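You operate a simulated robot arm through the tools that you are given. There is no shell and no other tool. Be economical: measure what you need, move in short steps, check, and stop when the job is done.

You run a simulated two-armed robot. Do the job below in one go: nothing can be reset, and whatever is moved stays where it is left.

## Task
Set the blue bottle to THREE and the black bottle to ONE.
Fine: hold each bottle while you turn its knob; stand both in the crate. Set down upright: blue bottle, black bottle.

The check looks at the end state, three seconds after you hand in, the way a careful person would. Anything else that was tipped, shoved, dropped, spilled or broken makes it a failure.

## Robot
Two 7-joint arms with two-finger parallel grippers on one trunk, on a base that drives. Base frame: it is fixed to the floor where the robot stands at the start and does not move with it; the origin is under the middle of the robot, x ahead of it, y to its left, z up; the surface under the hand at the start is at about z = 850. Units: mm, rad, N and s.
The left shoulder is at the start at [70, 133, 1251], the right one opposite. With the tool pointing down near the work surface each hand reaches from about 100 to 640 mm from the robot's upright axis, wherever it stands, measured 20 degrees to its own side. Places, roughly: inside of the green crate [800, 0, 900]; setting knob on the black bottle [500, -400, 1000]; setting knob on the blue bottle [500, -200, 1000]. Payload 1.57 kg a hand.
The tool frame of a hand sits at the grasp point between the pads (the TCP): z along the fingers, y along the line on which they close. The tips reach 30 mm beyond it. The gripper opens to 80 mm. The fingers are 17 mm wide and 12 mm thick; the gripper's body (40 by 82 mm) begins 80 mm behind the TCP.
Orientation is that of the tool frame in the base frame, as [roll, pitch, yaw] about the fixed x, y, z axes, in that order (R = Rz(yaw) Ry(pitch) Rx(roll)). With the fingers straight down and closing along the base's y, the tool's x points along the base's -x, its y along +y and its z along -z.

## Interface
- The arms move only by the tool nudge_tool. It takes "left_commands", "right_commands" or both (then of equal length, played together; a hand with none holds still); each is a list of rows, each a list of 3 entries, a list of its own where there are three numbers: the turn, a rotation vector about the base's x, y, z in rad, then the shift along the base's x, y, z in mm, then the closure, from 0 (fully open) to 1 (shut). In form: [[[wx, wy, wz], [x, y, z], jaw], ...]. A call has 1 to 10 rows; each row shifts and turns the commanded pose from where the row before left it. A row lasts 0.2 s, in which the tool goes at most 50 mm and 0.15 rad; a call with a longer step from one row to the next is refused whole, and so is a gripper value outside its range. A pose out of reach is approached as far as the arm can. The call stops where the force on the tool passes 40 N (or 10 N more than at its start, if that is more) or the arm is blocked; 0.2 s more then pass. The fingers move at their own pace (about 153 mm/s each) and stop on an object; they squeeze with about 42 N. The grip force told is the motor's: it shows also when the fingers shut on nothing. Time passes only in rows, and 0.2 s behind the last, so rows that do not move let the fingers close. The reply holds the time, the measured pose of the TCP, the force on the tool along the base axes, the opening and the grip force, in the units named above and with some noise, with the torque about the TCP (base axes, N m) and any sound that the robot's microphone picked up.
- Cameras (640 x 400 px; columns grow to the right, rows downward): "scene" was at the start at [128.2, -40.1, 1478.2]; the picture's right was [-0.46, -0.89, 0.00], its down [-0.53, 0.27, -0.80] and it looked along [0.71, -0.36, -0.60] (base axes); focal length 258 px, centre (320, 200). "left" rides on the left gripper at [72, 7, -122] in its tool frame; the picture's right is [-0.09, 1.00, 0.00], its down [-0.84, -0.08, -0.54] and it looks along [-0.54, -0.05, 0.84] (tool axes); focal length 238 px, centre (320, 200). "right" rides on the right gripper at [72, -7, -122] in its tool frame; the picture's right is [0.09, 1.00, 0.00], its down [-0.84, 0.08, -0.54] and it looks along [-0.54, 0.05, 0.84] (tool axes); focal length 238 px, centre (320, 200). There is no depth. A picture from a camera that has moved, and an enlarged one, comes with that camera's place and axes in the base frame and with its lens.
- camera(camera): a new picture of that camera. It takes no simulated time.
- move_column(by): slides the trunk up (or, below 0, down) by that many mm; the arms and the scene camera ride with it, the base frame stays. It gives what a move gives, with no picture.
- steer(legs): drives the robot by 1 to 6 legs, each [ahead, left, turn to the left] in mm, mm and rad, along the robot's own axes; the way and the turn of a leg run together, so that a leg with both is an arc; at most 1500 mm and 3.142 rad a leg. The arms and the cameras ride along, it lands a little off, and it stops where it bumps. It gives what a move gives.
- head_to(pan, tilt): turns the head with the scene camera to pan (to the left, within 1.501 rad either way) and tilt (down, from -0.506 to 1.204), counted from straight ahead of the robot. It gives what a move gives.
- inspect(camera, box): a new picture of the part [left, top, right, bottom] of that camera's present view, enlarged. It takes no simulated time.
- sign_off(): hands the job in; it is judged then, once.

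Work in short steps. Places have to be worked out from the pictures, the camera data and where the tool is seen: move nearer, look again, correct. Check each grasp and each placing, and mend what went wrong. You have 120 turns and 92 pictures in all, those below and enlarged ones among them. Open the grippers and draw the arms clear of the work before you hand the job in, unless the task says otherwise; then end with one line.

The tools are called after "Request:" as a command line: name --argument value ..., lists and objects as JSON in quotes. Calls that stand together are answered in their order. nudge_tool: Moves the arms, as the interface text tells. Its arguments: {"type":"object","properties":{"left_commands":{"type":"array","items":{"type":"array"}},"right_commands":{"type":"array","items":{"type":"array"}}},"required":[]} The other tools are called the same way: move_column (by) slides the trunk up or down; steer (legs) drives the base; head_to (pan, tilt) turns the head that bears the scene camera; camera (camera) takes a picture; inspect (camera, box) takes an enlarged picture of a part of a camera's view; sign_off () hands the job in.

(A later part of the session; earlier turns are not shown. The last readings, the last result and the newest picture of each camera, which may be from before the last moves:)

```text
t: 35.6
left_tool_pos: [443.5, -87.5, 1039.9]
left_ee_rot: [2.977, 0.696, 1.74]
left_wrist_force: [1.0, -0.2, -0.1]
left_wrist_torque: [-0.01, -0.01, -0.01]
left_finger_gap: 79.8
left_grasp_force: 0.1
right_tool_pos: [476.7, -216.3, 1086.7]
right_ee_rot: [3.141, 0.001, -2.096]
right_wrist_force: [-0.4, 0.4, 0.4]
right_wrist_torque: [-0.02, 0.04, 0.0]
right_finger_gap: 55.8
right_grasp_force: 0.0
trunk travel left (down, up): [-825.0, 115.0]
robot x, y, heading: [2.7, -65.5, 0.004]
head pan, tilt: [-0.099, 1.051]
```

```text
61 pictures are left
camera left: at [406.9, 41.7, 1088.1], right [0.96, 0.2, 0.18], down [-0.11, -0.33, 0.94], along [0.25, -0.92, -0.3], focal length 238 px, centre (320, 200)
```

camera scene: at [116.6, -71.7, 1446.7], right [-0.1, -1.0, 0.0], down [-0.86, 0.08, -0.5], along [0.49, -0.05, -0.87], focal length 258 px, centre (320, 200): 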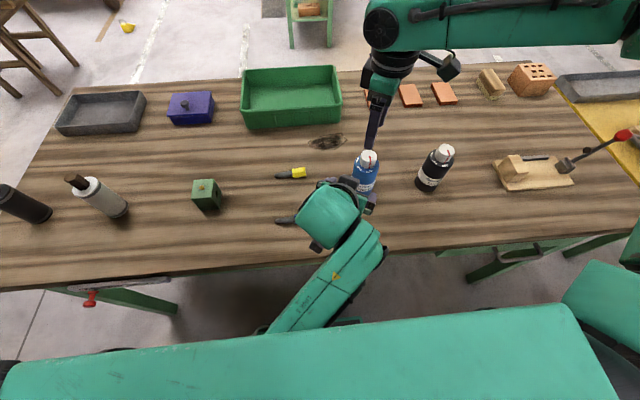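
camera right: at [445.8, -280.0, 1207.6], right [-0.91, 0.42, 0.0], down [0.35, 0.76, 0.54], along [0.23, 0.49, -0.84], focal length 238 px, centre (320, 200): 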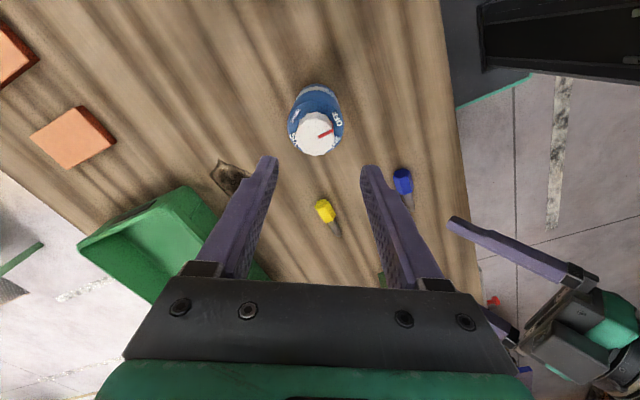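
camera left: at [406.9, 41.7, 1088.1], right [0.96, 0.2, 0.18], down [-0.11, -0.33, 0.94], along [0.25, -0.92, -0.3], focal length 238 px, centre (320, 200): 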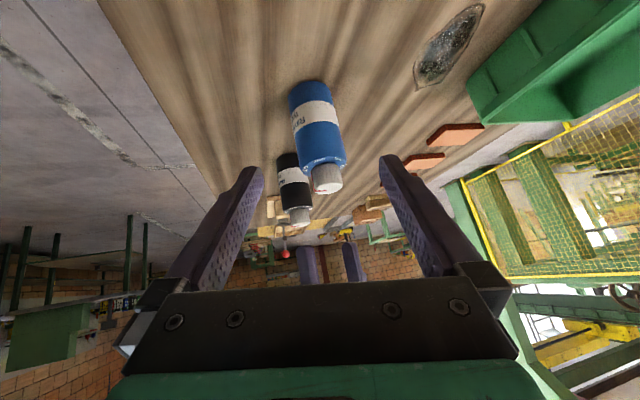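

Next I'll correct the small roll and pitch error and go to the pre-grasp point on the left side of blue.

Request:
nudge_tool --left_commands '[[[-0.055, 0.055, -0.053], [5, -15, -13], 0], [[-0.055, 0.055, -0.053], [5, -15, -13], 0], [[0, 0, 0], [5, -16, -13], 0], [[0, 0, 0], [0, 0, 0], 0]]'

Request:
camera --camera "left"

Request:
camera --camera "scene"

```text
t: 36.6
left_tool_pos: [458.6, -134.9, 1001.7]
left_ee_rot: [-3.136, 0.785, 1.751]
left_wrist_force: [0.6, 0.4, 0.2]
left_wrist_torque: [-0.01, 0.01, 0.0]
left_finger_gap: 80.2
left_grasp_force: 0.1
right_tool_pos: [474.8, -215.7, 1086.1]
right_ee_rot: [-3.14, 0.0, -2.095]
right_wrist_force: [0.1, 0.6, -0.3]
right_wrist_torque: [0.0, 0.0, 0.05]
right_finger_gap: 56.1
right_grasp_force: 0.1
trunk travel left (down, up): [-825.0, 115.0]
robot x, y, heading: [0.4, -67.8, -0.001]
head pan, tilt: [-0.099, 1.051]
```

```text
60 pictures are left
camera left: at [439.9, 2.1, 1037.8], right [0.99, 0.11, 0.06], down [-0.04, -0.22, 0.98], along [0.12, -0.97, -0.21], focal length 238 px, centre (320, 200)
```

left: 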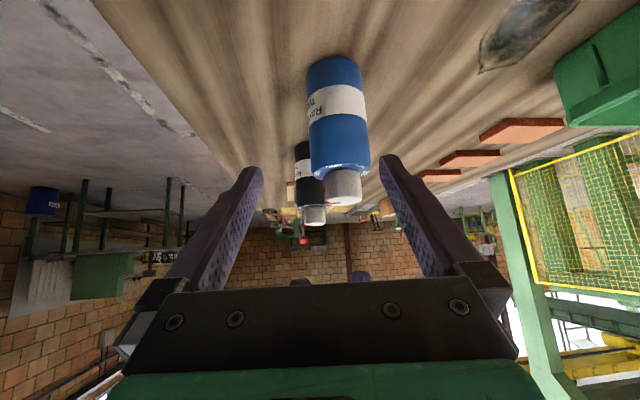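

```text
59 pictures are left
camera scene: at [116.6, -72.4, 1446.7], right [-0.1, -1.0, 0.0], down [-0.86, 0.08, -0.5], along [0.49, -0.05, -0.87], focal length 258 px, centre (320, 200)
```

scene: 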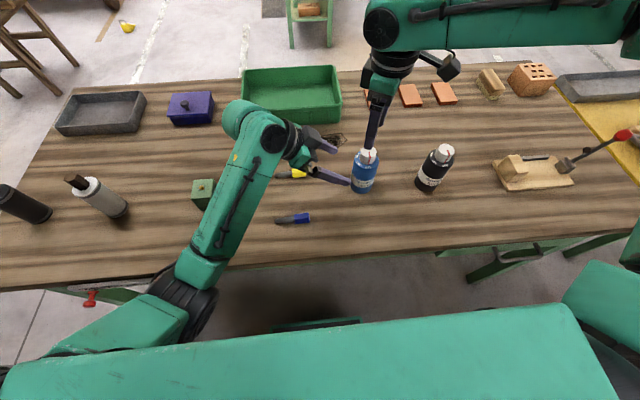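

In this view the bottle sits right of centre (col ~340). I'll zoom in on the scene camera to check its position.

Request:
inspect --camera "scene" --box '[300, 110, 460, 210]'

Request:
inspect --camera "right" --box '[220, 60, 420, 200]'

```text
4.00 times, centred on (380, 160) of scene
camera zoom: at [116.6, -72.4, 1446.7], right [-0.1, -1.0, 0.0], down [-0.86, 0.08, -0.5], along [0.49, -0.05, -0.87], focal length 1032 px, centre (80, 360)
```

zoom: 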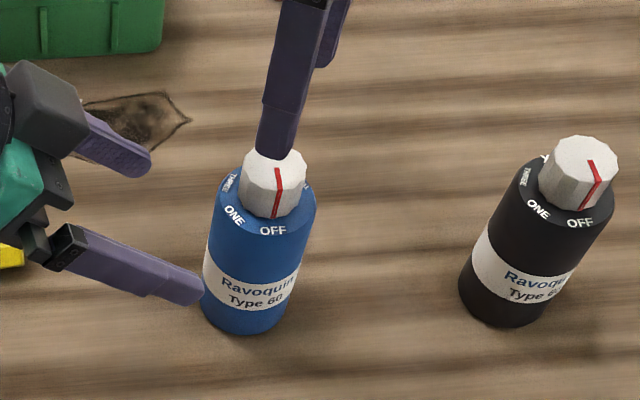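

```text
2.86 times, centred on (320, 130) of right
camera zoom: at [444.7, -279.9, 1208.3], right [-0.91, 0.42, 0.0], down [0.35, 0.76, 0.54], along [0.23, 0.49, -0.84], focal length 681 px, centre (320, 400)
```

zoom: 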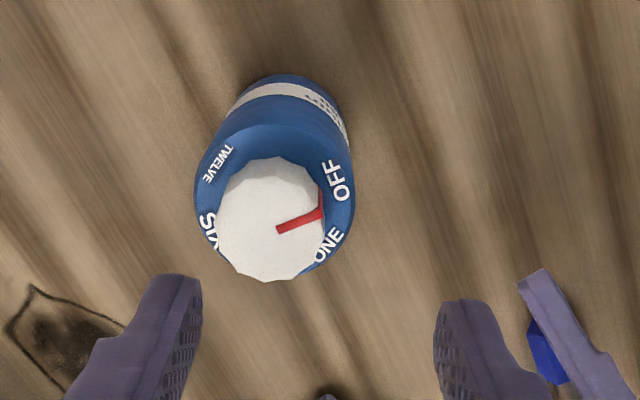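

Comparing with the earlier right-hand view, blue was nudged about 12 mm in the blocked attempt but is upright, and is now at about [488,-220]. I'll shift the left hand +15 mm in x, advance halfway and recheck.

Request:
nudge_tool --left_commands '[[[0, 0, 0], [15, 0, 0], 0], [[0, 0, 0], [3, -17, -18], 0], [[0, 0, 0], [3, -17, -18], 0], [[0, 0, 0], [0, 0, 0], 0]]'

Request:
camera --camera "left"

```text
t: 37.6
left_tool_pos: [478.3, -169.6, 965.9]
left_ee_rot: [-3.136, 0.785, 1.75]
left_wrist_force: [0.0, 0.2, -0.3]
left_wrist_torque: [0.0, 0.03, -0.02]
left_finger_gap: 80.3
left_grasp_force: 0.1
right_tool_pos: [476.0, -214.6, 1087.1]
right_ee_rot: [-3.141, 0.0, -2.095]
right_wrist_force: [0.0, 0.6, -1.1]
right_wrist_torque: [-0.01, 0.02, 0.04]
right_finger_gap: 56.2
right_grasp_force: 0.1
trunk travel left (down, up): [-825.0, 115.0]
robot x, y, heading: [0.8, -64.2, 0.002]
head pan, tilt: [-0.099, 1.051]
```

```text
56 pictures are left
camera left: at [461.0, -32.7, 1002.2], right [0.99, 0.11, 0.06], down [-0.04, -0.22, 0.98], along [0.12, -0.97, -0.21], focal length 238 px, centre (320, 200)
```

left: 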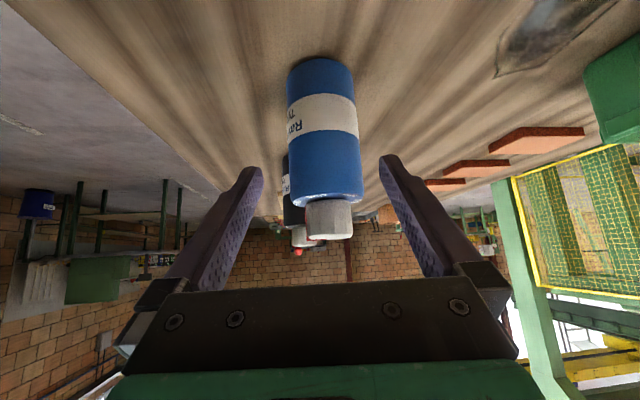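

Nearly centred. I'll advance the rest of the way.

Request:
nudge_tool --left_commands '[[[0, 0, 0], [5, -16, -16], 0], [[0, 0, 0], [4, -16, -17], 0], [[0, 0, 0], [4, -17, -16], 0], [[0, 0, 0], [0, 0, 0], 0]]'

Request:
camera --camera "left"

```text
t: 38.6
left_tool_pos: [491.3, -216.5, 915.6]
left_ee_rot: [-3.135, 0.783, 1.751]
left_wrist_force: [0.3, -0.2, 0.6]
left_wrist_torque: [-0.02, 0.0, 0.01]
left_finger_gap: 80.2
left_grasp_force: 0.1
right_tool_pos: [474.5, -215.4, 1087.5]
right_ee_rot: [-3.142, 0.001, -2.097]
right_wrist_force: [-0.7, -0.1, -0.1]
right_wrist_torque: [0.01, 0.03, -0.01]
right_finger_gap: 56.2
right_grasp_force: 0.0
trunk travel left (down, up): [-825.0, 115.0]
robot x, y, heading: [-0.7, -67.3, 0.004]
head pan, tilt: [-0.099, 1.051]
```

```text
55 pictures are left
camera left: at [473.4, -79.5, 951.2], right [0.99, 0.11, 0.06], down [-0.04, -0.22, 0.98], along [0.12, -0.97, -0.21], focal length 238 px, centre (320, 200)
```

left: 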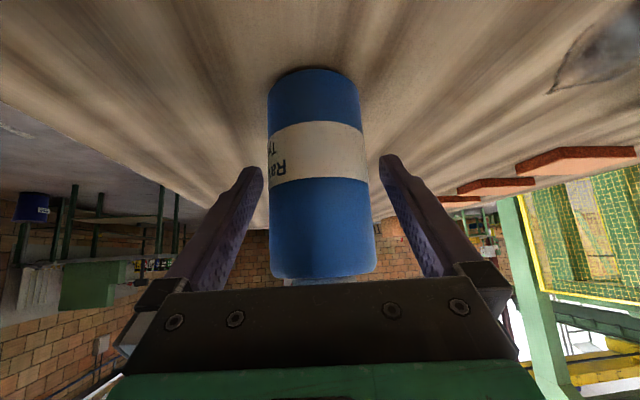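

Well centred, so I'll close the left gripper.

Request:
nudge_tool --left_commands '[[[0, 0, 0], [0, 0, 0], 1], [[0, 0, 0], [0, 0, 0], 1], [[0, 0, 0], [0, 0, 0], 1]]'

Request:
inspect --camera "right" --box '[220, 60, 420, 200]'

Request:
camera --camera "scene"

```text
t: 39.4
left_tool_pos: [491.9, -217.5, 914.8]
left_ee_rot: [-3.134, 0.783, 1.749]
left_wrist_force: [-0.7, 0.1, -0.2]
left_wrist_torque: [0.01, -0.06, 0.01]
left_finger_gap: 59.2
left_grasp_force: 42.7
right_tool_pos: [474.4, -216.0, 1085.6]
right_ee_rot: [3.141, 0.0, -2.097]
right_wrist_force: [-0.2, 1.0, 0.2]
right_wrist_torque: [0.01, 0.02, 0.03]
right_finger_gap: 56.0
right_grasp_force: 0.0
trunk travel left (down, up): [-825.0, 115.0]
robot x, y, heading: [0.2, -66.2, 0.001]
head pan, tilt: [-0.099, 1.051]
```

```text
2.86 times, centred on (320, 130) of right
camera zoom: at [444.8, -280.0, 1208.2], right [-0.91, 0.42, 0.0], down [0.35, 0.76, 0.54], along [0.23, 0.49, -0.84], focal length 681 px, centre (320, 400)
```

zoom: 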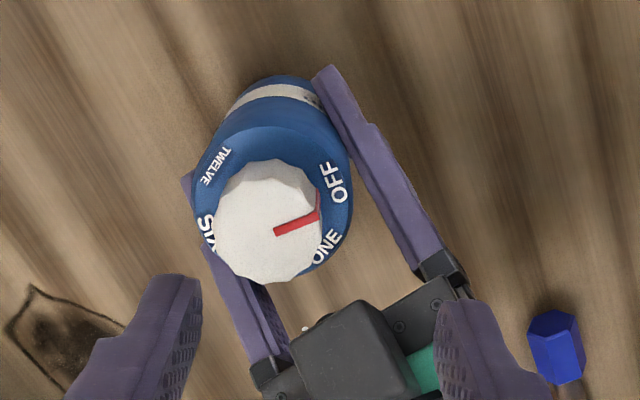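

```text
53 pictures are left
camera scene: at [116.7, -72.6, 1446.6], right [-0.1, -1.0, 0.0], down [-0.86, 0.08, -0.5], along [0.49, -0.05, -0.87], focal length 258 px, centre (320, 200)
```

scene: 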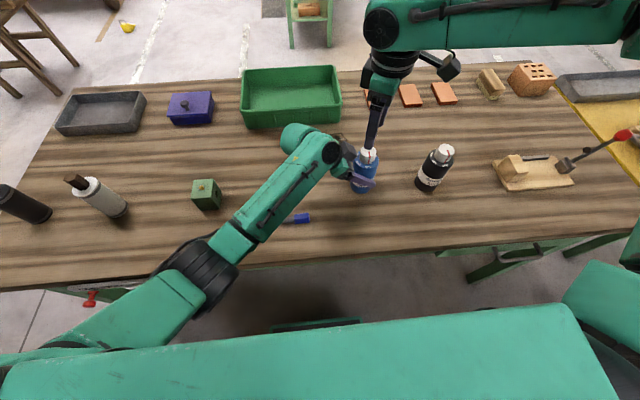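

Blue is held at a gap of 59.2. I need to know how much room there is between the knob and the left gripper's housing, so I'll zoom in on the scene.

Request:
inspect --camera "scene" --box '[310, 110, 430, 210]'

```text
4.00 times, centred on (370, 160) of scene
camera zoom: at [116.7, -72.6, 1446.6], right [-0.1, -1.0, 0.0], down [-0.86, 0.08, -0.5], along [0.49, -0.05, -0.87], focal length 1032 px, centre (120, 360)
```

zoom: 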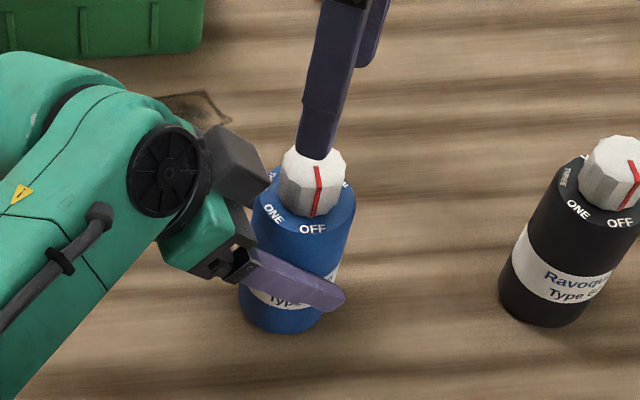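

There's a block on top of the left gripper very near the knob. I'll regrip lower and about 12 mm further back to give the right fingers room.

Request:
nudge_tool --left_commands '[[[0, 0, 0], [0, 0, 0], 0], [[0, 0, 0], [0, 0, 0], 0], [[0, 0, 0], [-2, 12, -11], 0], [[0, 0, 0], [0, 0, -11], 0], [[0, 0, 0], [0, 0, 0], 1], [[0, 0, 0], [0, 0, 0], 1], [[0, 0, 0], [0, 0, 0], 1]]' --right_commands '[[[0, 0, 0], [0, 0, 0], 0.3], [[0, 0, 0], [0, 0, 0], 0.3], [[0, 0, 0], [0, 0, 0], 0.3], [[0, 0, 0], [0, 0, 0], 0.3], [[0, 0, 0.1], [5, -2, 0], 0.3], [[0, 0, 0.1], [5, -2, 0], 0.3], [[0, 0, 0.1], [5, -2, 0], 0.3]]'

Request:
camera --camera "right"

Request:
inspect --camera "scene" --box '[310, 110, 430, 210]'

```text
t: 41.0
left_tool_pos: [490.4, -205.6, 894.9]
left_ee_rot: [-3.136, 0.784, 1.751]
left_wrist_force: [1.1, 1.1, 1.9]
left_wrist_torque: [0.02, -0.17, 0.01]
left_finger_gap: 58.8
left_grasp_force: 42.1
right_tool_pos: [490.8, -222.5, 1085.5]
right_ee_rot: [-3.141, 0.001, -1.794]
right_wrist_force: [-0.5, -0.1, -0.3]
right_wrist_torque: [0.0, 0.02, -0.01]
right_finger_gap: 56.0
right_grasp_force: 0.0
trunk travel left (down, up): [-825.0, 115.0]
robot x, y, heading: [1.6, -69.6, 0.005]
head pan, tilt: [-0.099, 1.051]
```

```text
51 pictures are left
camera right: at [481.1, -292.3, 1207.7], right [-0.99, 0.13, 0.0], down [0.11, 0.83, 0.54], along [0.07, 0.54, -0.84], focal length 238 px, centre (320, 200)
```

right: 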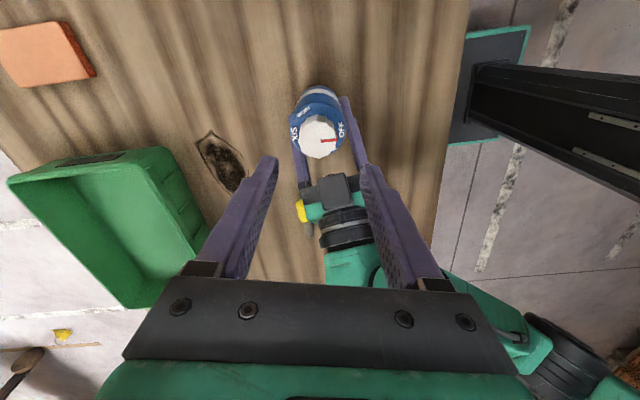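

```text
4.00 times, centred on (370, 160) of scene
camera zoom: at [116.6, -72.1, 1446.7], right [-0.1, -1.0, 0.0], down [-0.86, 0.08, -0.5], along [0.49, -0.05, -0.87], focal length 1032 px, centre (120, 360)
```

zoom: 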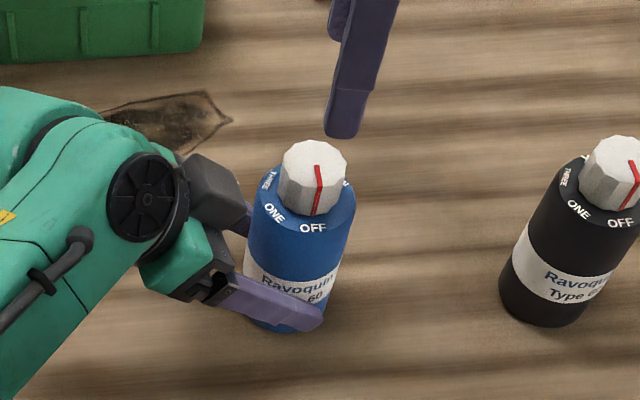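

There's now good clearance and the knob is laterally centred between the right fingers. I'll descend onto it to TCP z≈1012.

Request:
nudge_tool --right_commands '[[[0, 0, 0], [0, 0, -25], 0.3], [[0, 0, 0], [0, 0, -25], 0.3], [[0, 0, 0], [0, 0, -22], 0.3], [[0, 0, 0], [0, 0, 0], 0.3]]'

Request:
camera --camera "right"

Request:
inspect --camera "scene" --box '[310, 110, 430, 210]'

```text
t: 42.0
left_tool_pos: [490.6, -206.3, 894.7]
left_ee_rot: [-3.136, 0.784, 1.75]
left_wrist_force: [2.2, 0.2, 2.3]
left_wrist_torque: [0.04, -0.18, 0.04]
left_finger_gap: 58.7
left_grasp_force: 42.0
right_tool_pos: [488.5, -223.1, 1013.3]
right_ee_rot: [-3.141, 0.0, -1.796]
right_wrist_force: [-0.3, -0.7, -0.2]
right_wrist_torque: [-0.01, 0.0, 0.0]
right_finger_gap: 55.8
right_grasp_force: 0.1
trunk travel left (down, up): [-825.0, 115.0]
robot x, y, heading: [0.8, -64.2, 0.005]
head pan, tilt: [-0.099, 1.051]
```

```text
49 pictures are left
camera right: at [479.7, -292.4, 1134.9], right [-0.99, 0.13, 0.0], down [0.11, 0.83, 0.54], along [0.07, 0.54, -0.84], focal length 238 px, centre (320, 200)
```

right: 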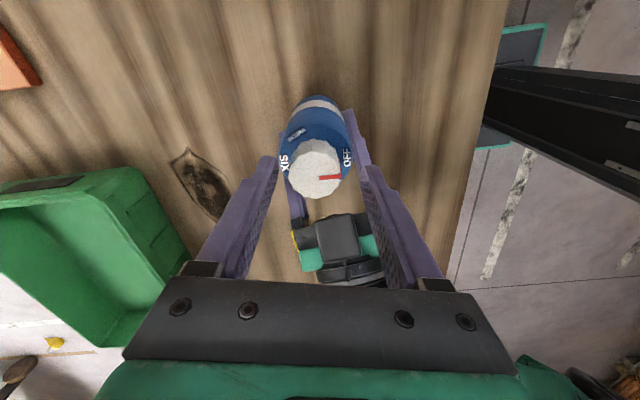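

```text
4.00 times, centred on (370, 160) of scene
camera zoom: at [116.5, -72.2, 1446.7], right [-0.1, -1.0, 0.0], down [-0.86, 0.08, -0.5], along [0.49, -0.05, -0.87], focal length 1032 px, centre (120, 360)
```

zoom: 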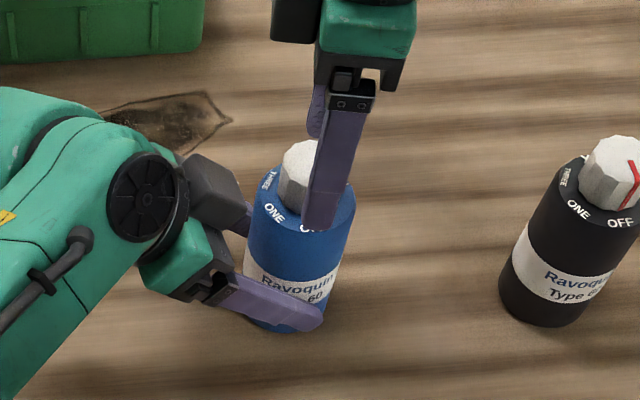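

The hand camera shows the knob about 6 mm further to −y and 4 mm to +x of the finger centre. I'll correct and close on the knob.

Request:
nudge_tool --right_commands '[[[0, 0, 0], [3.5, -6, 0], 0.3], [[0, 0, 0], [0, 0, 0], 0.6], [[0, 0, 0], [0, 0, 0], 1], [[0, 0, 0], [0, 0, 0], 1]]'

Request:
camera --camera "right"

```text
t: 43.0
left_tool_pos: [489.5, -206.8, 894.4]
left_ee_rot: [-3.136, 0.787, 1.752]
left_wrist_force: [16.9, -6.7, -1.3]
left_wrist_torque: [0.13, 1.27, 0.27]
left_finger_gap: 58.7
left_grasp_force: 41.6
right_tool_pos: [492.7, -227.9, 1013.0]
right_ee_rot: [3.138, 0.0, -1.796]
right_wrist_force: [-17.8, 5.7, 7.7]
right_wrist_torque: [0.55, 0.57, 0.09]
right_finger_gap: 33.9
right_grasp_force: 42.1
trunk travel left (down, up): [-825.0, 115.0]
robot x, y, heading: [-1.1, -66.8, -0.0]
head pan, tilt: [-0.099, 1.051]
```

```text
47 pictures are left
camera right: at [482.5, -298.5, 1135.1], right [-0.99, 0.13, 0.0], down [0.11, 0.83, 0.54], along [0.07, 0.54, -0.84], focal length 238 px, centre (320, 200)
```

right: 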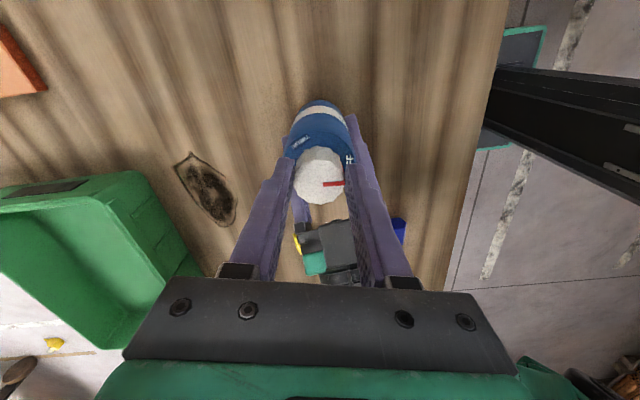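

The knob is gripped at 33.9 mm, but there's a 17 N side load. I'll relieve it by 2–3 mm and then rotate −60° clockwise.

Request:
nudge_tool --right_commands '[[[0, 0, 0], [-2.5, 1, 0], 1], [[0, 0, 0], [0, 0, 0], 1]]'

Request:
nudge_tool --right_commands '[[[0, 0, -0.13], [0, 0, 0], 1], [[0, 0, -0.13], [0, 0, 0], 1], [[0, 0, -0.13], [0, 0, 0], 1], [[0, 0, -0.13], [0, 0, 0], 1], [[0, 0, 0], [0, 0, 0], 1]]'

Request:
camera --camera "right"

```text
t: 43.6
left_tool_pos: [489.7, -206.7, 894.7]
left_ee_rot: [-3.135, 0.786, 1.75]
left_wrist_force: [0.2, 1.3, 7.1]
left_wrist_torque: [-0.19, -0.05, 0.2]
left_finger_gap: 58.9
left_grasp_force: 42.0
right_tool_pos: [489.9, -228.8, 1013.4]
right_ee_rot: [-3.141, -0.002, -1.797]
right_wrist_force: [0.5, -1.1, -5.4]
right_wrist_torque: [-0.12, -0.01, -0.21]
right_finger_gap: 33.8
right_grasp_force: 41.6
trunk travel left (down, up): [-825.0, 115.0]
robot x, y, heading: [-1.2, -68.5, 0.002]
head pan, tilt: [-0.099, 1.051]
```

```text
t: 44.8
left_tool_pos: [491.5, -204.2, 895.3]
left_ee_rot: [-3.138, 0.786, 1.752]
left_wrist_force: [20.4, -5.1, 6.2]
left_wrist_torque: [0.22, 1.47, 0.28]
left_finger_gap: 59.0
left_grasp_force: 42.0
right_tool_pos: [489.4, -227.2, 1014.7]
right_ee_rot: [3.138, -0.004, -2.317]
right_wrist_force: [-19.3, 4.7, -6.0]
right_wrist_torque: [0.21, 0.97, 0.14]
right_finger_gap: 33.9
right_grasp_force: 41.8
trunk travel left (down, up): [-825.0, 115.0]
robot x, y, heading: [-1.1, -66.2, 0.005]
head pan, tilt: [-0.099, 1.051]
```

```text
46 pictures are left
camera right: at [446.5, -282.4, 1135.8], right [-0.79, 0.61, 0.01], down [0.51, 0.67, 0.54], along [0.33, 0.43, -0.84], focal length 238 px, centre (320, 200)
```

right: 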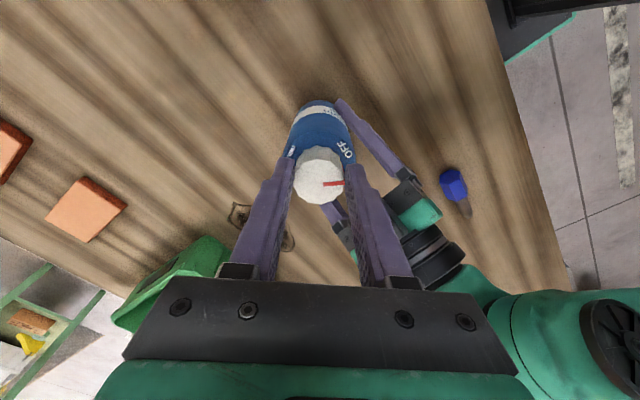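

The knob turns with the hand and the bottle stays held. I'll continue the stroke, relieving the x side load as it goes.

Request:
nudge_tool --right_commands '[[[0, 0, 0], [-2.5, 0.5, 0], 1], [[0, 0, -0.13], [-0.5, 0, 0], 1], [[0, 0, -0.13], [-0.5, 0, 0], 1], [[0, 0, -0.13], [-0.5, 0, 0], 1], [[0, 0, -0.13], [-0.5, 0, 0], 1], [[0, 0, 0], [0, 0, 0], 1]]'

Request:
camera --camera "right"

Request:
inspect --camera "scene" --box '[310, 110, 430, 210]'

```text
t: 46.2
left_tool_pos: [490.4, -207.1, 895.6]
left_ee_rot: [-3.134, 0.789, 1.752]
left_wrist_force: [11.3, -12.8, 11.2]
left_wrist_torque: [0.58, 0.81, 0.12]
left_finger_gap: 58.6
left_grasp_force: 41.9
right_tool_pos: [487.3, -225.4, 1014.1]
right_ee_rot: [3.139, 0.001, -2.838]
right_wrist_force: [-12.2, 12.3, -11.0]
right_wrist_torque: [0.73, 0.57, 0.1]
right_finger_gap: 34.0
right_grasp_force: 40.7
trunk travel left (down, up): [-825.0, 115.0]
robot x, y, heading: [1.0, -65.7, 0.004]
head pan, tilt: [-0.099, 1.051]
```

```text
45 pictures are left
camera right: at [419.9, -252.3, 1135.9], right [-0.39, 0.92, 0.0], down [0.78, 0.32, 0.54], along [0.5, 0.21, -0.84], focal length 238 px, centre (320, 200)
```

right: 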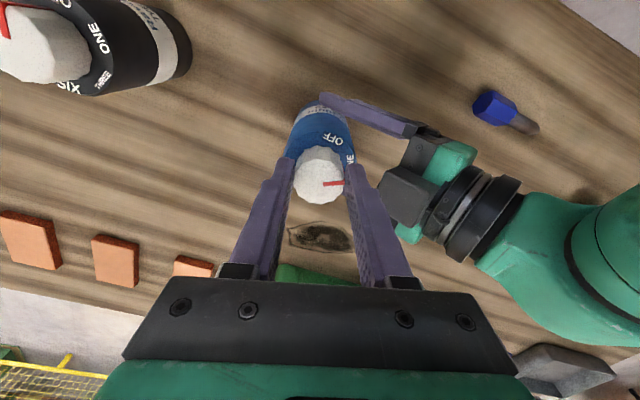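

```text
4.00 times, centred on (370, 160) of scene
camera zoom: at [117.2, -72.8, 1446.6], right [-0.1, -1.0, 0.0], down [-0.86, 0.08, -0.5], along [0.49, -0.05, -0.87], focal length 1032 px, centre (120, 360)
```

zoom: 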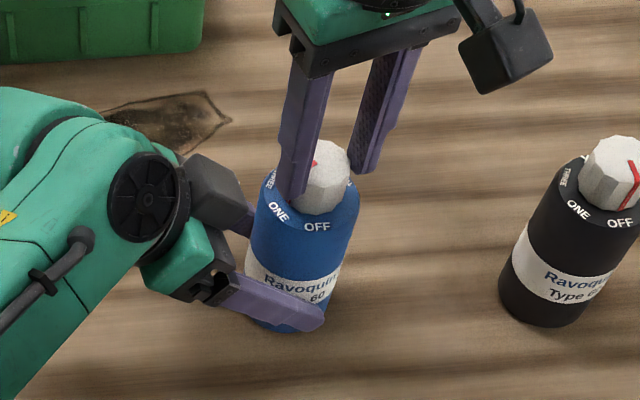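

60° done, and the fingers clear the left gripper. At 0° yaw they come hardly any nearer, so I'll continue the same stroke, relieving the load.

Request:
nudge_tool --right_commands '[[[0, 0, 0], [-1.5, 1.5, 0], 1], [[0, 0, -0.13], [0, 0, 0], 1], [[0, 0, -0.13], [0, 0, 0], 1], [[0, 0, -0.13], [0, 0.5, 0], 1], [[0, 0, -0.13], [0, 0.5, 0], 1], [[0, 0, 0], [0, 0, 0], 1]]'

Request:
camera --camera "right"

```text
t: 47.6
left_tool_pos: [489.7, -206.4, 895.2]
left_ee_rot: [-3.133, 0.785, 1.75]
left_wrist_force: [0.9, -21.7, 9.6]
left_wrist_torque: [0.71, -0.84, -0.02]
left_finger_gap: 58.7
left_grasp_force: 42.1
right_tool_pos: [484.3, -223.8, 1015.4]
right_ee_rot: [3.138, 0.004, 2.925]
right_wrist_force: [-0.5, 19.5, -4.4]
right_wrist_torque: [1.26, 0.81, 0.14]
right_finger_gap: 34.0
right_grasp_force: 41.0
trunk travel left (down, up): [-825.0, 115.0]
robot x, y, heading: [-0.7, -67.5, 0.004]
head pan, tilt: [-0.099, 1.051]
```

```text
43 pictures are left
camera right: at [413.6, -214.1, 1136.5], right [0.12, 0.99, 0.0], down [0.83, -0.11, 0.54], along [0.54, -0.06, -0.84], focal length 238 px, centre (320, 200)
```

right: 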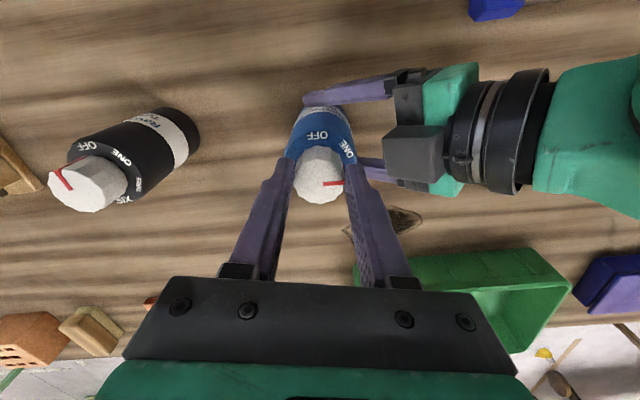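

About 89.5° turned so far. I'll relieve the y load and turn the last ~30°.

Request:
nudge_tool --right_commands '[[[0, 0, 0], [0, 2.5, 0], 1], [[0, 0, -0.133], [0.5, 0.5, 0], 1], [[0, 0, -0.133], [0.5, 0.5, 0], 1], [[0, 0, -0.133], [0.5, 0.5, 0], 1], [[0, 0, -0.133], [0.5, 0.5, 0], 1], [[0, 0, 0], [0, 0, 0], 1]]'

Request:
inspect --camera "right" --box '[240, 90, 400, 220]'

```text
t: 49.0
left_tool_pos: [489.2, -206.3, 895.2]
left_ee_rot: [-3.136, 0.786, 1.752]
left_wrist_force: [-1.5, -10.5, 11.0]
left_wrist_torque: [-0.25, -0.78, 0.0]
left_finger_gap: 58.9
left_grasp_force: 42.3
right_tool_pos: [486.2, -221.0, 1014.6]
right_ee_rot: [3.139, 0.002, 2.394]
right_wrist_force: [4.1, 6.3, 0.5]
right_wrist_torque: [0.32, 0.13, 0.1]
right_finger_gap: 33.9
right_grasp_force: 41.5
trunk travel left (down, up): [-825.0, 115.0]
robot x, y, heading: [-1.8, -66.2, -0.001]
head pan, tilt: [-0.099, 1.051]
```

```text
3.08 times, centred on (320, 155) of right
camera zoom: at [429.7, -174.3, 1136.6], right [0.61, 0.79, 0.0], down [0.66, -0.51, 0.54], along [0.43, -0.33, -0.84], focal length 733 px, centre (320, 338)
```

zoom: 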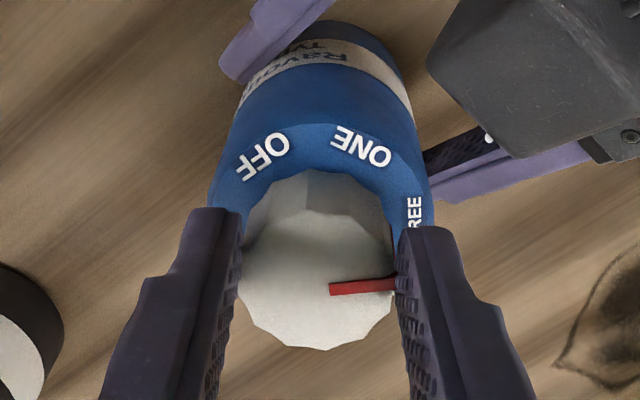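

The hand has turned 119.9° and the pointer seems to be at THREE. I'll release the knob, lift straight up and verify.

Request:
nudge_tool --right_commands '[[[0, 0, 0], [0, 0, 0], 0.4], [[0, 0, 0], [0, 0, 0], 0.4], [[0, 0, 0], [0, 0, 30], 0.3], [[0, 0, 0], [0, 0, 40], 0.3], [[0, 0, 0], [0, 0, 40], 0.3], [[0, 0, 0], [0, 0, 0], 0.3]]'

Request:
inspect --camera "right" --box '[240, 50, 400, 180]'

Request:
inspect --camera "scene" --box '[310, 110, 430, 210]'

```text
t: 50.4
left_tool_pos: [490.2, -205.4, 894.0]
left_ee_rot: [-3.135, 0.783, 1.75]
left_wrist_force: [0.3, 1.6, 6.9]
left_wrist_torque: [-0.31, -0.15, 0.03]
left_finger_gap: 58.8
left_grasp_force: 42.0
right_tool_pos: [486.8, -220.7, 1123.1]
right_ee_rot: [-3.141, 0.003, 2.393]
right_wrist_force: [0.6, -0.2, -0.2]
right_wrist_torque: [0.01, 0.0, 0.0]
right_finger_gap: 56.0
right_grasp_force: 0.1
trunk travel left (down, up): [-825.0, 115.0]
robot x, y, heading: [-0.3, -65.9, 0.001]
head pan, tilt: [-0.099, 1.051]
```

```text
3.08 times, centred on (320, 115) of right
camera zoom: at [428.4, -175.3, 1245.8], right [0.61, 0.79, 0.0], down [0.67, -0.51, 0.54], along [0.43, -0.33, -0.84], focal length 733 px, centre (320, 462)
```

zoom: 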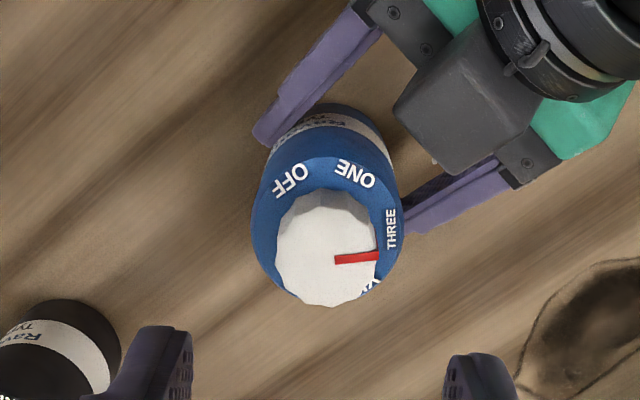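

```text
4.00 times, centred on (370, 160) of scene
camera zoom: at [115.9, -71.8, 1446.7], right [-0.1, -1.0, 0.0], down [-0.86, 0.08, -0.5], along [0.5, -0.05, -0.87], focal length 1032 px, centre (120, 360)
```

zoom: 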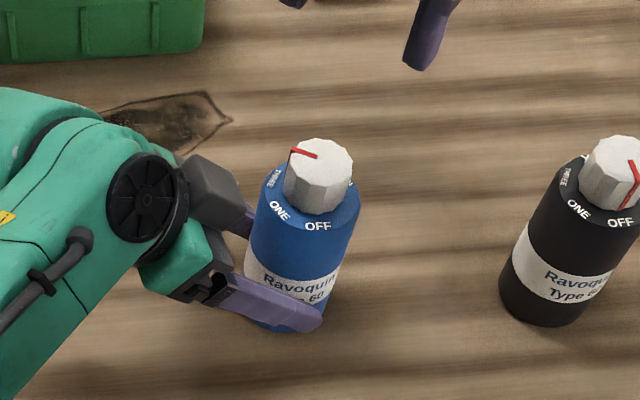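

The pointer matches THREE: its measured direction in the base frame is about 60°, as expected from 60° label spacing. I'll now clear the right hand up and to the right before lifting blue.

Request:
nudge_tool --right_commands '[[[0, 0, 0], [0, 0, 40], 0], [[0, 0, 0.12], [-10, -15, 30], 0], [[0, 0, 0.12], [-10, -25, 30], 0], [[0, 0, 0.12], [-10, -30, 20], 0], [[0, 0, 0.12], [-15, -30, 10], 0], [[0, 0, 0.12], [-15, -30, 10], 0], [[0, 0, 0.12], [-15, -30, 0], 0], [[0, 0, 0], [0, 0, 0], 0]]'

Request:
nudge_tool --left_commands '[[[0, 0, 0], [0, 0, 10], 1], [[0, 0, 0], [0, 0, 25], 1], [[0, 0, 0], [0, 0, 30], 1], [[0, 0, 0], [0, 0, 30], 1], [[0, 0, 0], [0, 0, 30], 1], [[0, 0, 0], [0, 0, 0], 1]]'

Request:
camera --camera "scene"

```text
t: 52.2
left_tool_pos: [490.5, -205.1, 894.8]
left_ee_rot: [-3.135, 0.787, 1.753]
left_wrist_force: [-0.5, -0.6, -0.6]
left_wrist_torque: [-0.09, 0.01, 0.0]
left_finger_gap: 59.0
left_grasp_force: 42.0
right_tool_pos: [412.8, -377.5, 1265.7]
right_ee_rot: [-3.141, 0.001, 3.117]
right_wrist_force: [-0.4, -0.5, 0.6]
right_wrist_torque: [-0.01, -0.01, 0.01]
right_finger_gap: 80.1
right_grasp_force: 0.1
trunk travel left (down, up): [-825.0, 115.0]
robot x, y, heading: [0.6, -65.4, 0.003]
head pan, tilt: [-0.099, 1.051]
```

```text
t: 53.6
left_tool_pos: [488.9, -206.2, 1022.3]
left_ee_rot: [-3.135, 0.783, 1.752]
left_wrist_force: [0.2, -0.8, -2.7]
left_wrist_torque: [0.01, 0.03, -0.02]
left_finger_gap: 58.8
left_grasp_force: 42.2
right_tool_pos: [412.9, -377.7, 1265.3]
right_ee_rot: [3.141, 0.001, 3.115]
right_wrist_force: [-0.2, -0.5, -0.7]
right_wrist_torque: [0.01, 0.02, 0.02]
right_finger_gap: 79.9
right_grasp_force: 0.1
trunk travel left (down, up): [-825.0, 115.0]
robot x, y, heading: [4.2, -65.9, 0.0]
head pan, tilt: [-0.099, 1.051]
```

```text
39 pictures are left
camera scene: at [117.4, -72.7, 1446.6], right [-0.1, -1.0, 0.0], down [-0.86, 0.08, -0.5], along [0.49, -0.05, -0.87], focal length 258 px, centre (320, 200)
```

scene: 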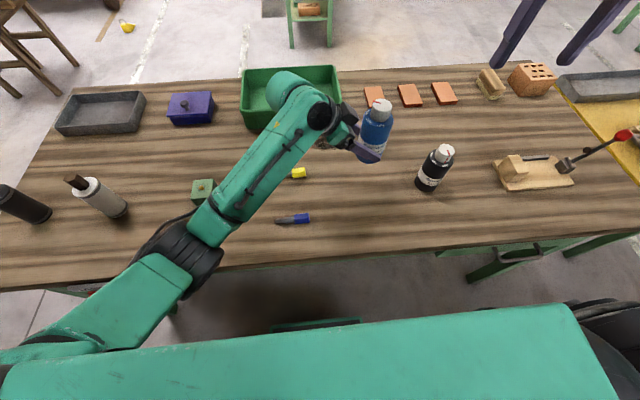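

Blue is lifted and upright. The left elbow is low, near z 1000, so I'll raise the trunk 100 mm before driving forward toward the crate.

Request:
move_column --by 100

Request:
steer --legs '[[100, 60, 0]]'

Request:
camera --camera "scene"

```text
t: 54.9
left_tool_pos: [490.3, -206.6, 1120.7]
left_ee_rot: [-3.134, 0.781, 1.752]
left_wrist_force: [0.7, -0.2, -2.6]
left_wrist_torque: [0.05, 0.01, -0.02]
left_finger_gap: 58.6
left_grasp_force: 42.2
right_tool_pos: [413.2, -378.9, 1366.4]
right_ee_rot: [3.141, -0.001, 3.117]
right_wrist_force: [-0.4, 0.3, 0.7]
right_wrist_torque: [0.02, -0.03, 0.0]
right_finger_gap: 79.9
right_grasp_force: 0.1
trunk travel left (down, up): [-925.0, 15.0]
robot x, y, heading: [1.2, -64.2, 0.006]
head pan, tilt: [-0.099, 1.051]
```

```text
t: 56.1
left_tool_pos: [585.7, -150.1, 1123.1]
left_ee_rot: [-3.14, 0.782, 1.745]
left_wrist_force: [0.4, -1.6, -3.0]
left_wrist_torque: [0.06, 0.01, 0.04]
left_finger_gap: 58.9
left_grasp_force: 41.8
right_tool_pos: [508.4, -321.6, 1366.7]
right_ee_rot: [3.139, 0.002, 3.113]
right_wrist_force: [-0.4, 0.5, 0.1]
right_wrist_torque: [0.02, -0.03, 0.01]
right_finger_gap: 80.0
right_grasp_force: 0.0
trunk travel left (down, up): [-925.0, 15.0]
robot x, y, heading: [97.5, -4.9, -0.001]
head pan, tilt: [-0.099, 1.051]
```

```text
38 pictures are left
camera scene: at [212.0, -16.4, 1547.0], right [-0.1, -1.0, 0.0], down [-0.86, 0.09, -0.5], along [0.5, -0.05, -0.87], focal length 258 px, centre (320, 200)
```

scene: 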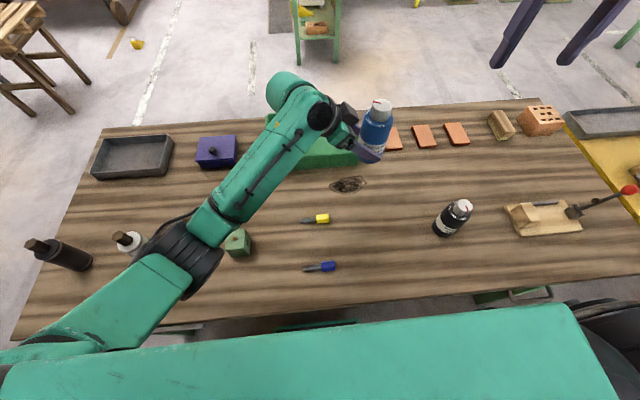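

No contact and clearance is good. I'll drive 90 mm further forward.

Request:
steer --legs '[[90, 0, 0]]'

Request:
head_to --pan -0.1 --tilt 0.85

Request:
camera --camera "scene"

Request:
camera --camera "right"

```text
t: 57.2
left_tool_pos: [671.9, -148.5, 1124.6]
left_ee_rot: [3.139, 0.785, 1.743]
left_wrist_force: [-1.0, -0.5, -2.8]
left_wrist_torque: [0.08, -0.06, 0.01]
left_finger_gap: 58.8
left_grasp_force: 41.9
right_tool_pos: [593.1, -318.9, 1369.2]
right_ee_rot: [3.14, 0.008, 3.114]
right_wrist_force: [-0.4, 0.6, 0.2]
right_wrist_torque: [0.0, -0.03, 0.01]
right_finger_gap: 80.1
right_grasp_force: 0.1
trunk travel left (down, up): [-925.0, 15.0]
robot x, y, heading: [191.1, -8.3, -0.001]
head pan, tilt: [-0.099, 1.051]
```

```text
t: 57.9
left_tool_pos: [677.8, -148.9, 1122.2]
left_ee_rot: [-3.136, 0.784, 1.749]
left_wrist_force: [1.0, -0.1, -1.8]
left_wrist_torque: [0.05, 0.01, 0.04]
left_finger_gap: 59.1
left_grasp_force: 42.0
right_tool_pos: [601.2, -318.7, 1367.2]
right_ee_rot: [-3.14, 0.002, 3.116]
right_wrist_force: [1.0, 0.1, 0.5]
right_wrist_torque: [-0.01, 0.02, 0.01]
right_finger_gap: 79.9
right_grasp_force: 0.1
trunk travel left (down, up): [-925.0, 15.0]
robot x, y, heading: [187.6, -2.2, -0.001]
head pan, tilt: [-0.099, 0.85]
```

```text
37 pictures are left
camera scene: at [316.6, -14.5, 1561.2], right [-0.1, -1.0, 0.0], down [-0.75, 0.07, -0.66], along [0.66, -0.06, -0.75], focal length 258 px, centre (320, 200)
```

scene: 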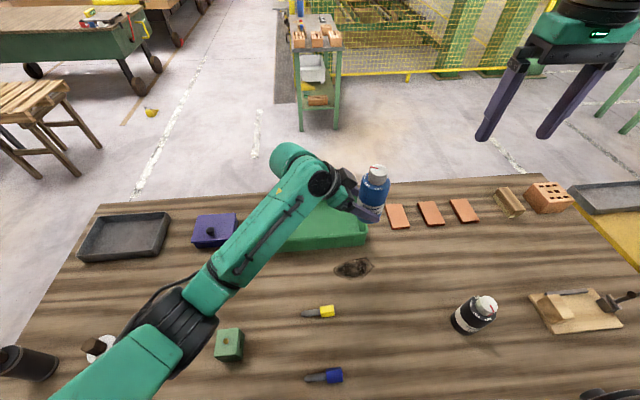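

```text
36 pictures are left
camera right: at [528.7, -322.3, 1488.3], right [-0.07, 1.0, 0.0], down [0.84, 0.05, 0.54], along [0.54, 0.04, -0.84], focal length 238 px, centre (320, 200)
```

right: 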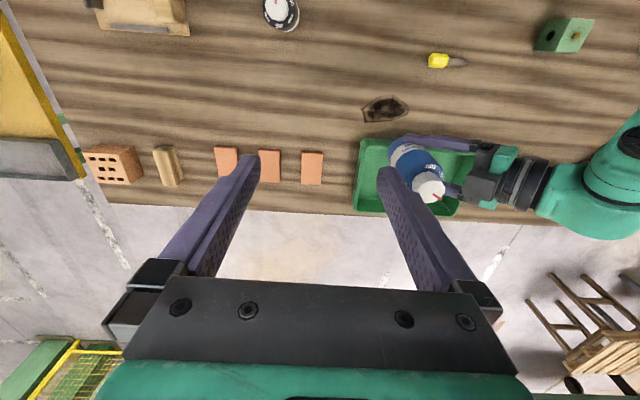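

The crate spans about x 711–935, y −200 to 130. I'll move blue above its right-hand part, aiming for the bottle at about [820,−110].

Request:
nudge_tool --left_commands '[[[0, 0, 0], [36, 13, 0], 1], [[0, 0, 0], [36, 13, 0], 1], [[0, 0, 0], [36, 14, 0], 1], [[0, 0, 0], [36, 14, 0], 1], [[0, 0, 0], [0, 0, 0], 1]]'

Request:
camera --camera "right"

Request:
camera --camera "left"

```text
t: 59.1
left_tool_pos: [803.5, -100.9, 1120.8]
left_ee_rot: [-3.136, 0.787, 1.747]
left_wrist_force: [0.0, 0.9, -3.4]
left_wrist_torque: [0.05, 0.0, 0.02]
left_finger_gap: 59.0
left_grasp_force: 41.9
left hand out of reach, approached as far as the arm can: row 4
right_tool_pos: [600.6, -317.7, 1366.8]
right_ee_rot: [3.141, 0.001, 3.114]
right_wrist_force: [0.2, -0.4, 0.0]
right_wrist_torque: [0.04, -0.02, 0.01]
right_finger_gap: 79.9
right_grasp_force: 0.1
trunk travel left (down, up): [-925.0, 15.0]
robot x, y, heading: [189.2, -6.5, 0.001]
head pan, tilt: [-0.099, 0.85]
```

```text
35 pictures are left
camera right: at [529.5, -321.7, 1488.2], right [-0.07, 1.0, 0.0], down [0.84, 0.05, 0.54], along [0.54, 0.04, -0.84], focal length 238 px, centre (320, 200)
```

right: 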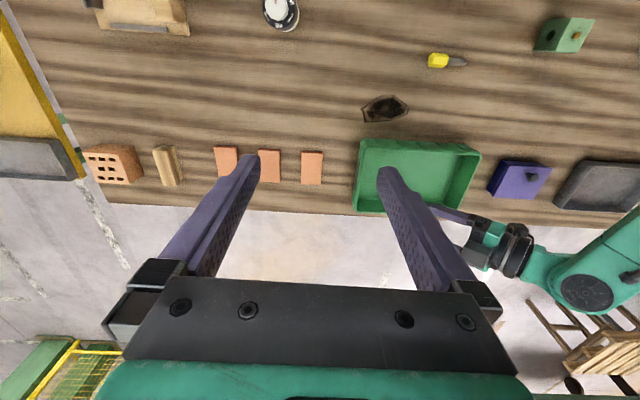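

```text
34 pictures are left
camera left: at [786.3, 36.9, 1157.1], right [0.99, 0.11, 0.06], down [-0.04, -0.22, 0.98], along [0.12, -0.97, -0.21], focal length 238 px, centre (320, 200)
```

left: 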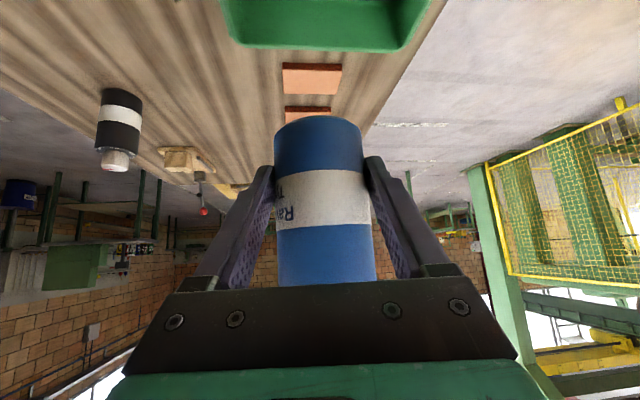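

The bottle is over the crate, but at this heading the arm is at its reach limit. Turning the hand's heading +20° (φ≈−60°) draws the wrist back and gives margin for lowering.

Request:
nudge_tool --left_commands '[[[0, 0, 0.12], [0, 0, 0], 1], [[0, 0, 0.12], [4, 0, 0], 1], [[0, 0, 0.12], [6, 1, 0], 1], [[0, 0, 0], [0, 0, 0], 1]]'

Request:
move_column --by -60

Request:
camera --camera "scene"

Request:
camera --camera "right"

```text
t: 60.1
left_tool_pos: [814.4, -99.3, 1119.8]
left_ee_rot: [-3.131, 0.782, 2.113]
left_wrist_force: [0.2, 0.3, -3.2]
left_wrist_torque: [0.01, 0.03, -0.01]
left_finger_gap: 58.9
left_grasp_force: 42.0
right_tool_pos: [603.2, -319.4, 1366.1]
right_ee_rot: [3.141, 0.0, 3.114]
right_wrist_force: [1.0, 0.4, 0.0]
right_wrist_torque: [-0.02, 0.02, -0.01]
right_finger_gap: 80.0
right_grasp_force: 0.1
trunk travel left (down, up): [-925.0, 15.0]
robot x, y, heading: [191.2, -6.8, 0.003]
head pan, tilt: [-0.099, 0.85]
```

```text
t: 61.1
left_tool_pos: [813.9, -98.5, 1062.6]
left_ee_rot: [-3.133, 0.785, 2.11]
left_wrist_force: [-0.9, -0.3, -3.0]
left_wrist_torque: [0.04, 0.01, 0.01]
left_finger_gap: 58.7
left_grasp_force: 41.7
right_tool_pos: [602.0, -319.3, 1306.1]
right_ee_rot: [3.141, 0.0, 3.116]
right_wrist_force: [-0.5, 1.0, 0.9]
right_wrist_torque: [0.01, 0.01, 0.01]
right_finger_gap: 79.9
right_grasp_force: 0.0
trunk travel left (down, up): [-865.0, 75.0]
robot x, y, heading: [192.7, -3.6, 0.004]
head pan, tilt: [-0.099, 0.85]
```

```text
33 pictures are left
camera scene: at [318.1, -14.3, 1501.2], right [-0.1, -1.0, 0.0], down [-0.75, 0.07, -0.66], along [0.66, -0.06, -0.75], focal length 258 px, centre (320, 200)
```

scene: 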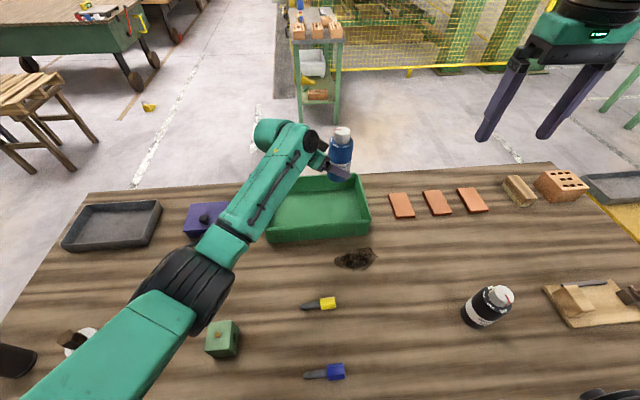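

```text
32 pictures are left
camera right: at [530.1, -322.1, 1428.0], right [-0.07, 1.0, 0.0], down [0.84, 0.05, 0.54], along [0.54, 0.04, -0.84], focal length 238 px, centre (320, 200)
```

right: 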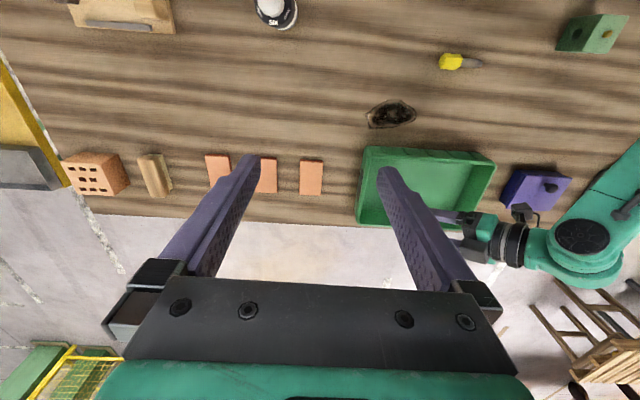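

The crate walls are about 100 tall (rim z≈950) and its inside is x≈745–898. At φ=−60° the left hand's camera would foul the near wall, so I'll rotate back to −80° and drive 45 mm further forward for reach.

Request:
nudge_tool --left_commands '[[[0, 0, -0.12], [-12, 0, 0], 1], [[0, 0, -0.12], [-12, 0, 0], 1], [[0, 0, -0.12], [-12, 0, 0], 1], [[0, 0, 0], [0, 0, 0], 1]]'

Request:
steer --legs '[[45, 0, 0]]'

Request:
camera --camera "scene"

```text
t: 62.1
left_tool_pos: [778.3, -99.3, 1059.2]
left_ee_rot: [-3.134, 0.785, 1.75]
left_wrist_force: [-0.5, 0.3, -3.1]
left_wrist_torque: [0.03, -0.02, 0.01]
left_finger_gap: 58.8
left_grasp_force: 42.0
right_tool_pos: [601.0, -319.4, 1305.5]
right_ee_rot: [3.141, -0.001, 3.115]
right_wrist_force: [0.1, -0.2, 0.5]
right_wrist_torque: [-0.02, -0.04, 0.01]
right_finger_gap: 80.0
right_grasp_force: 0.0
trunk travel left (down, up): [-865.0, 75.0]
robot x, y, heading: [188.9, -7.4, -0.002]
head pan, tilt: [-0.099, 0.85]
```

```text
t: 63.0
left_tool_pos: [814.3, -98.6, 1064.9]
left_ee_rot: [3.139, 0.786, 1.741]
left_wrist_force: [-0.5, -0.7, -1.8]
left_wrist_torque: [0.05, -0.05, 0.01]
left_finger_gap: 58.7
left_grasp_force: 42.2
right_tool_pos: [636.9, -319.5, 1310.4]
right_ee_rot: [3.14, 0.009, 3.115]
right_wrist_force: [-0.3, 0.1, 0.9]
right_wrist_torque: [0.01, -0.09, -0.02]
right_finger_gap: 80.1
right_grasp_force: 0.0
trunk travel left (down, up): [-865.0, 75.0]
robot x, y, heading: [233.2, -5.9, 0.004]
head pan, tilt: [-0.099, 0.85]
```

```text
31 pictures are left
camera scene: at [352.0, -14.1, 1502.2], right [-0.1, -1.0, 0.0], down [-0.74, 0.07, -0.67], along [0.66, -0.06, -0.75], focal length 258 px, centre (320, 200)
```

scene: 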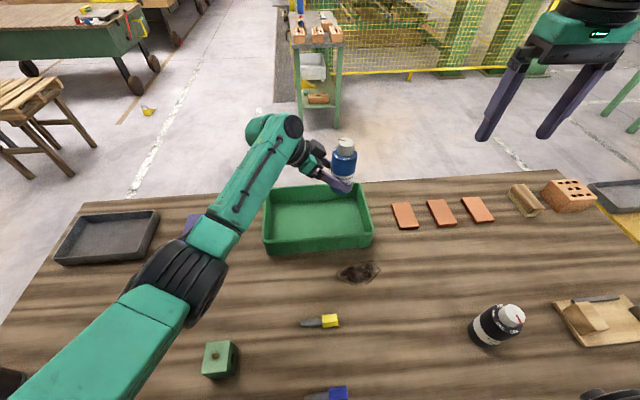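

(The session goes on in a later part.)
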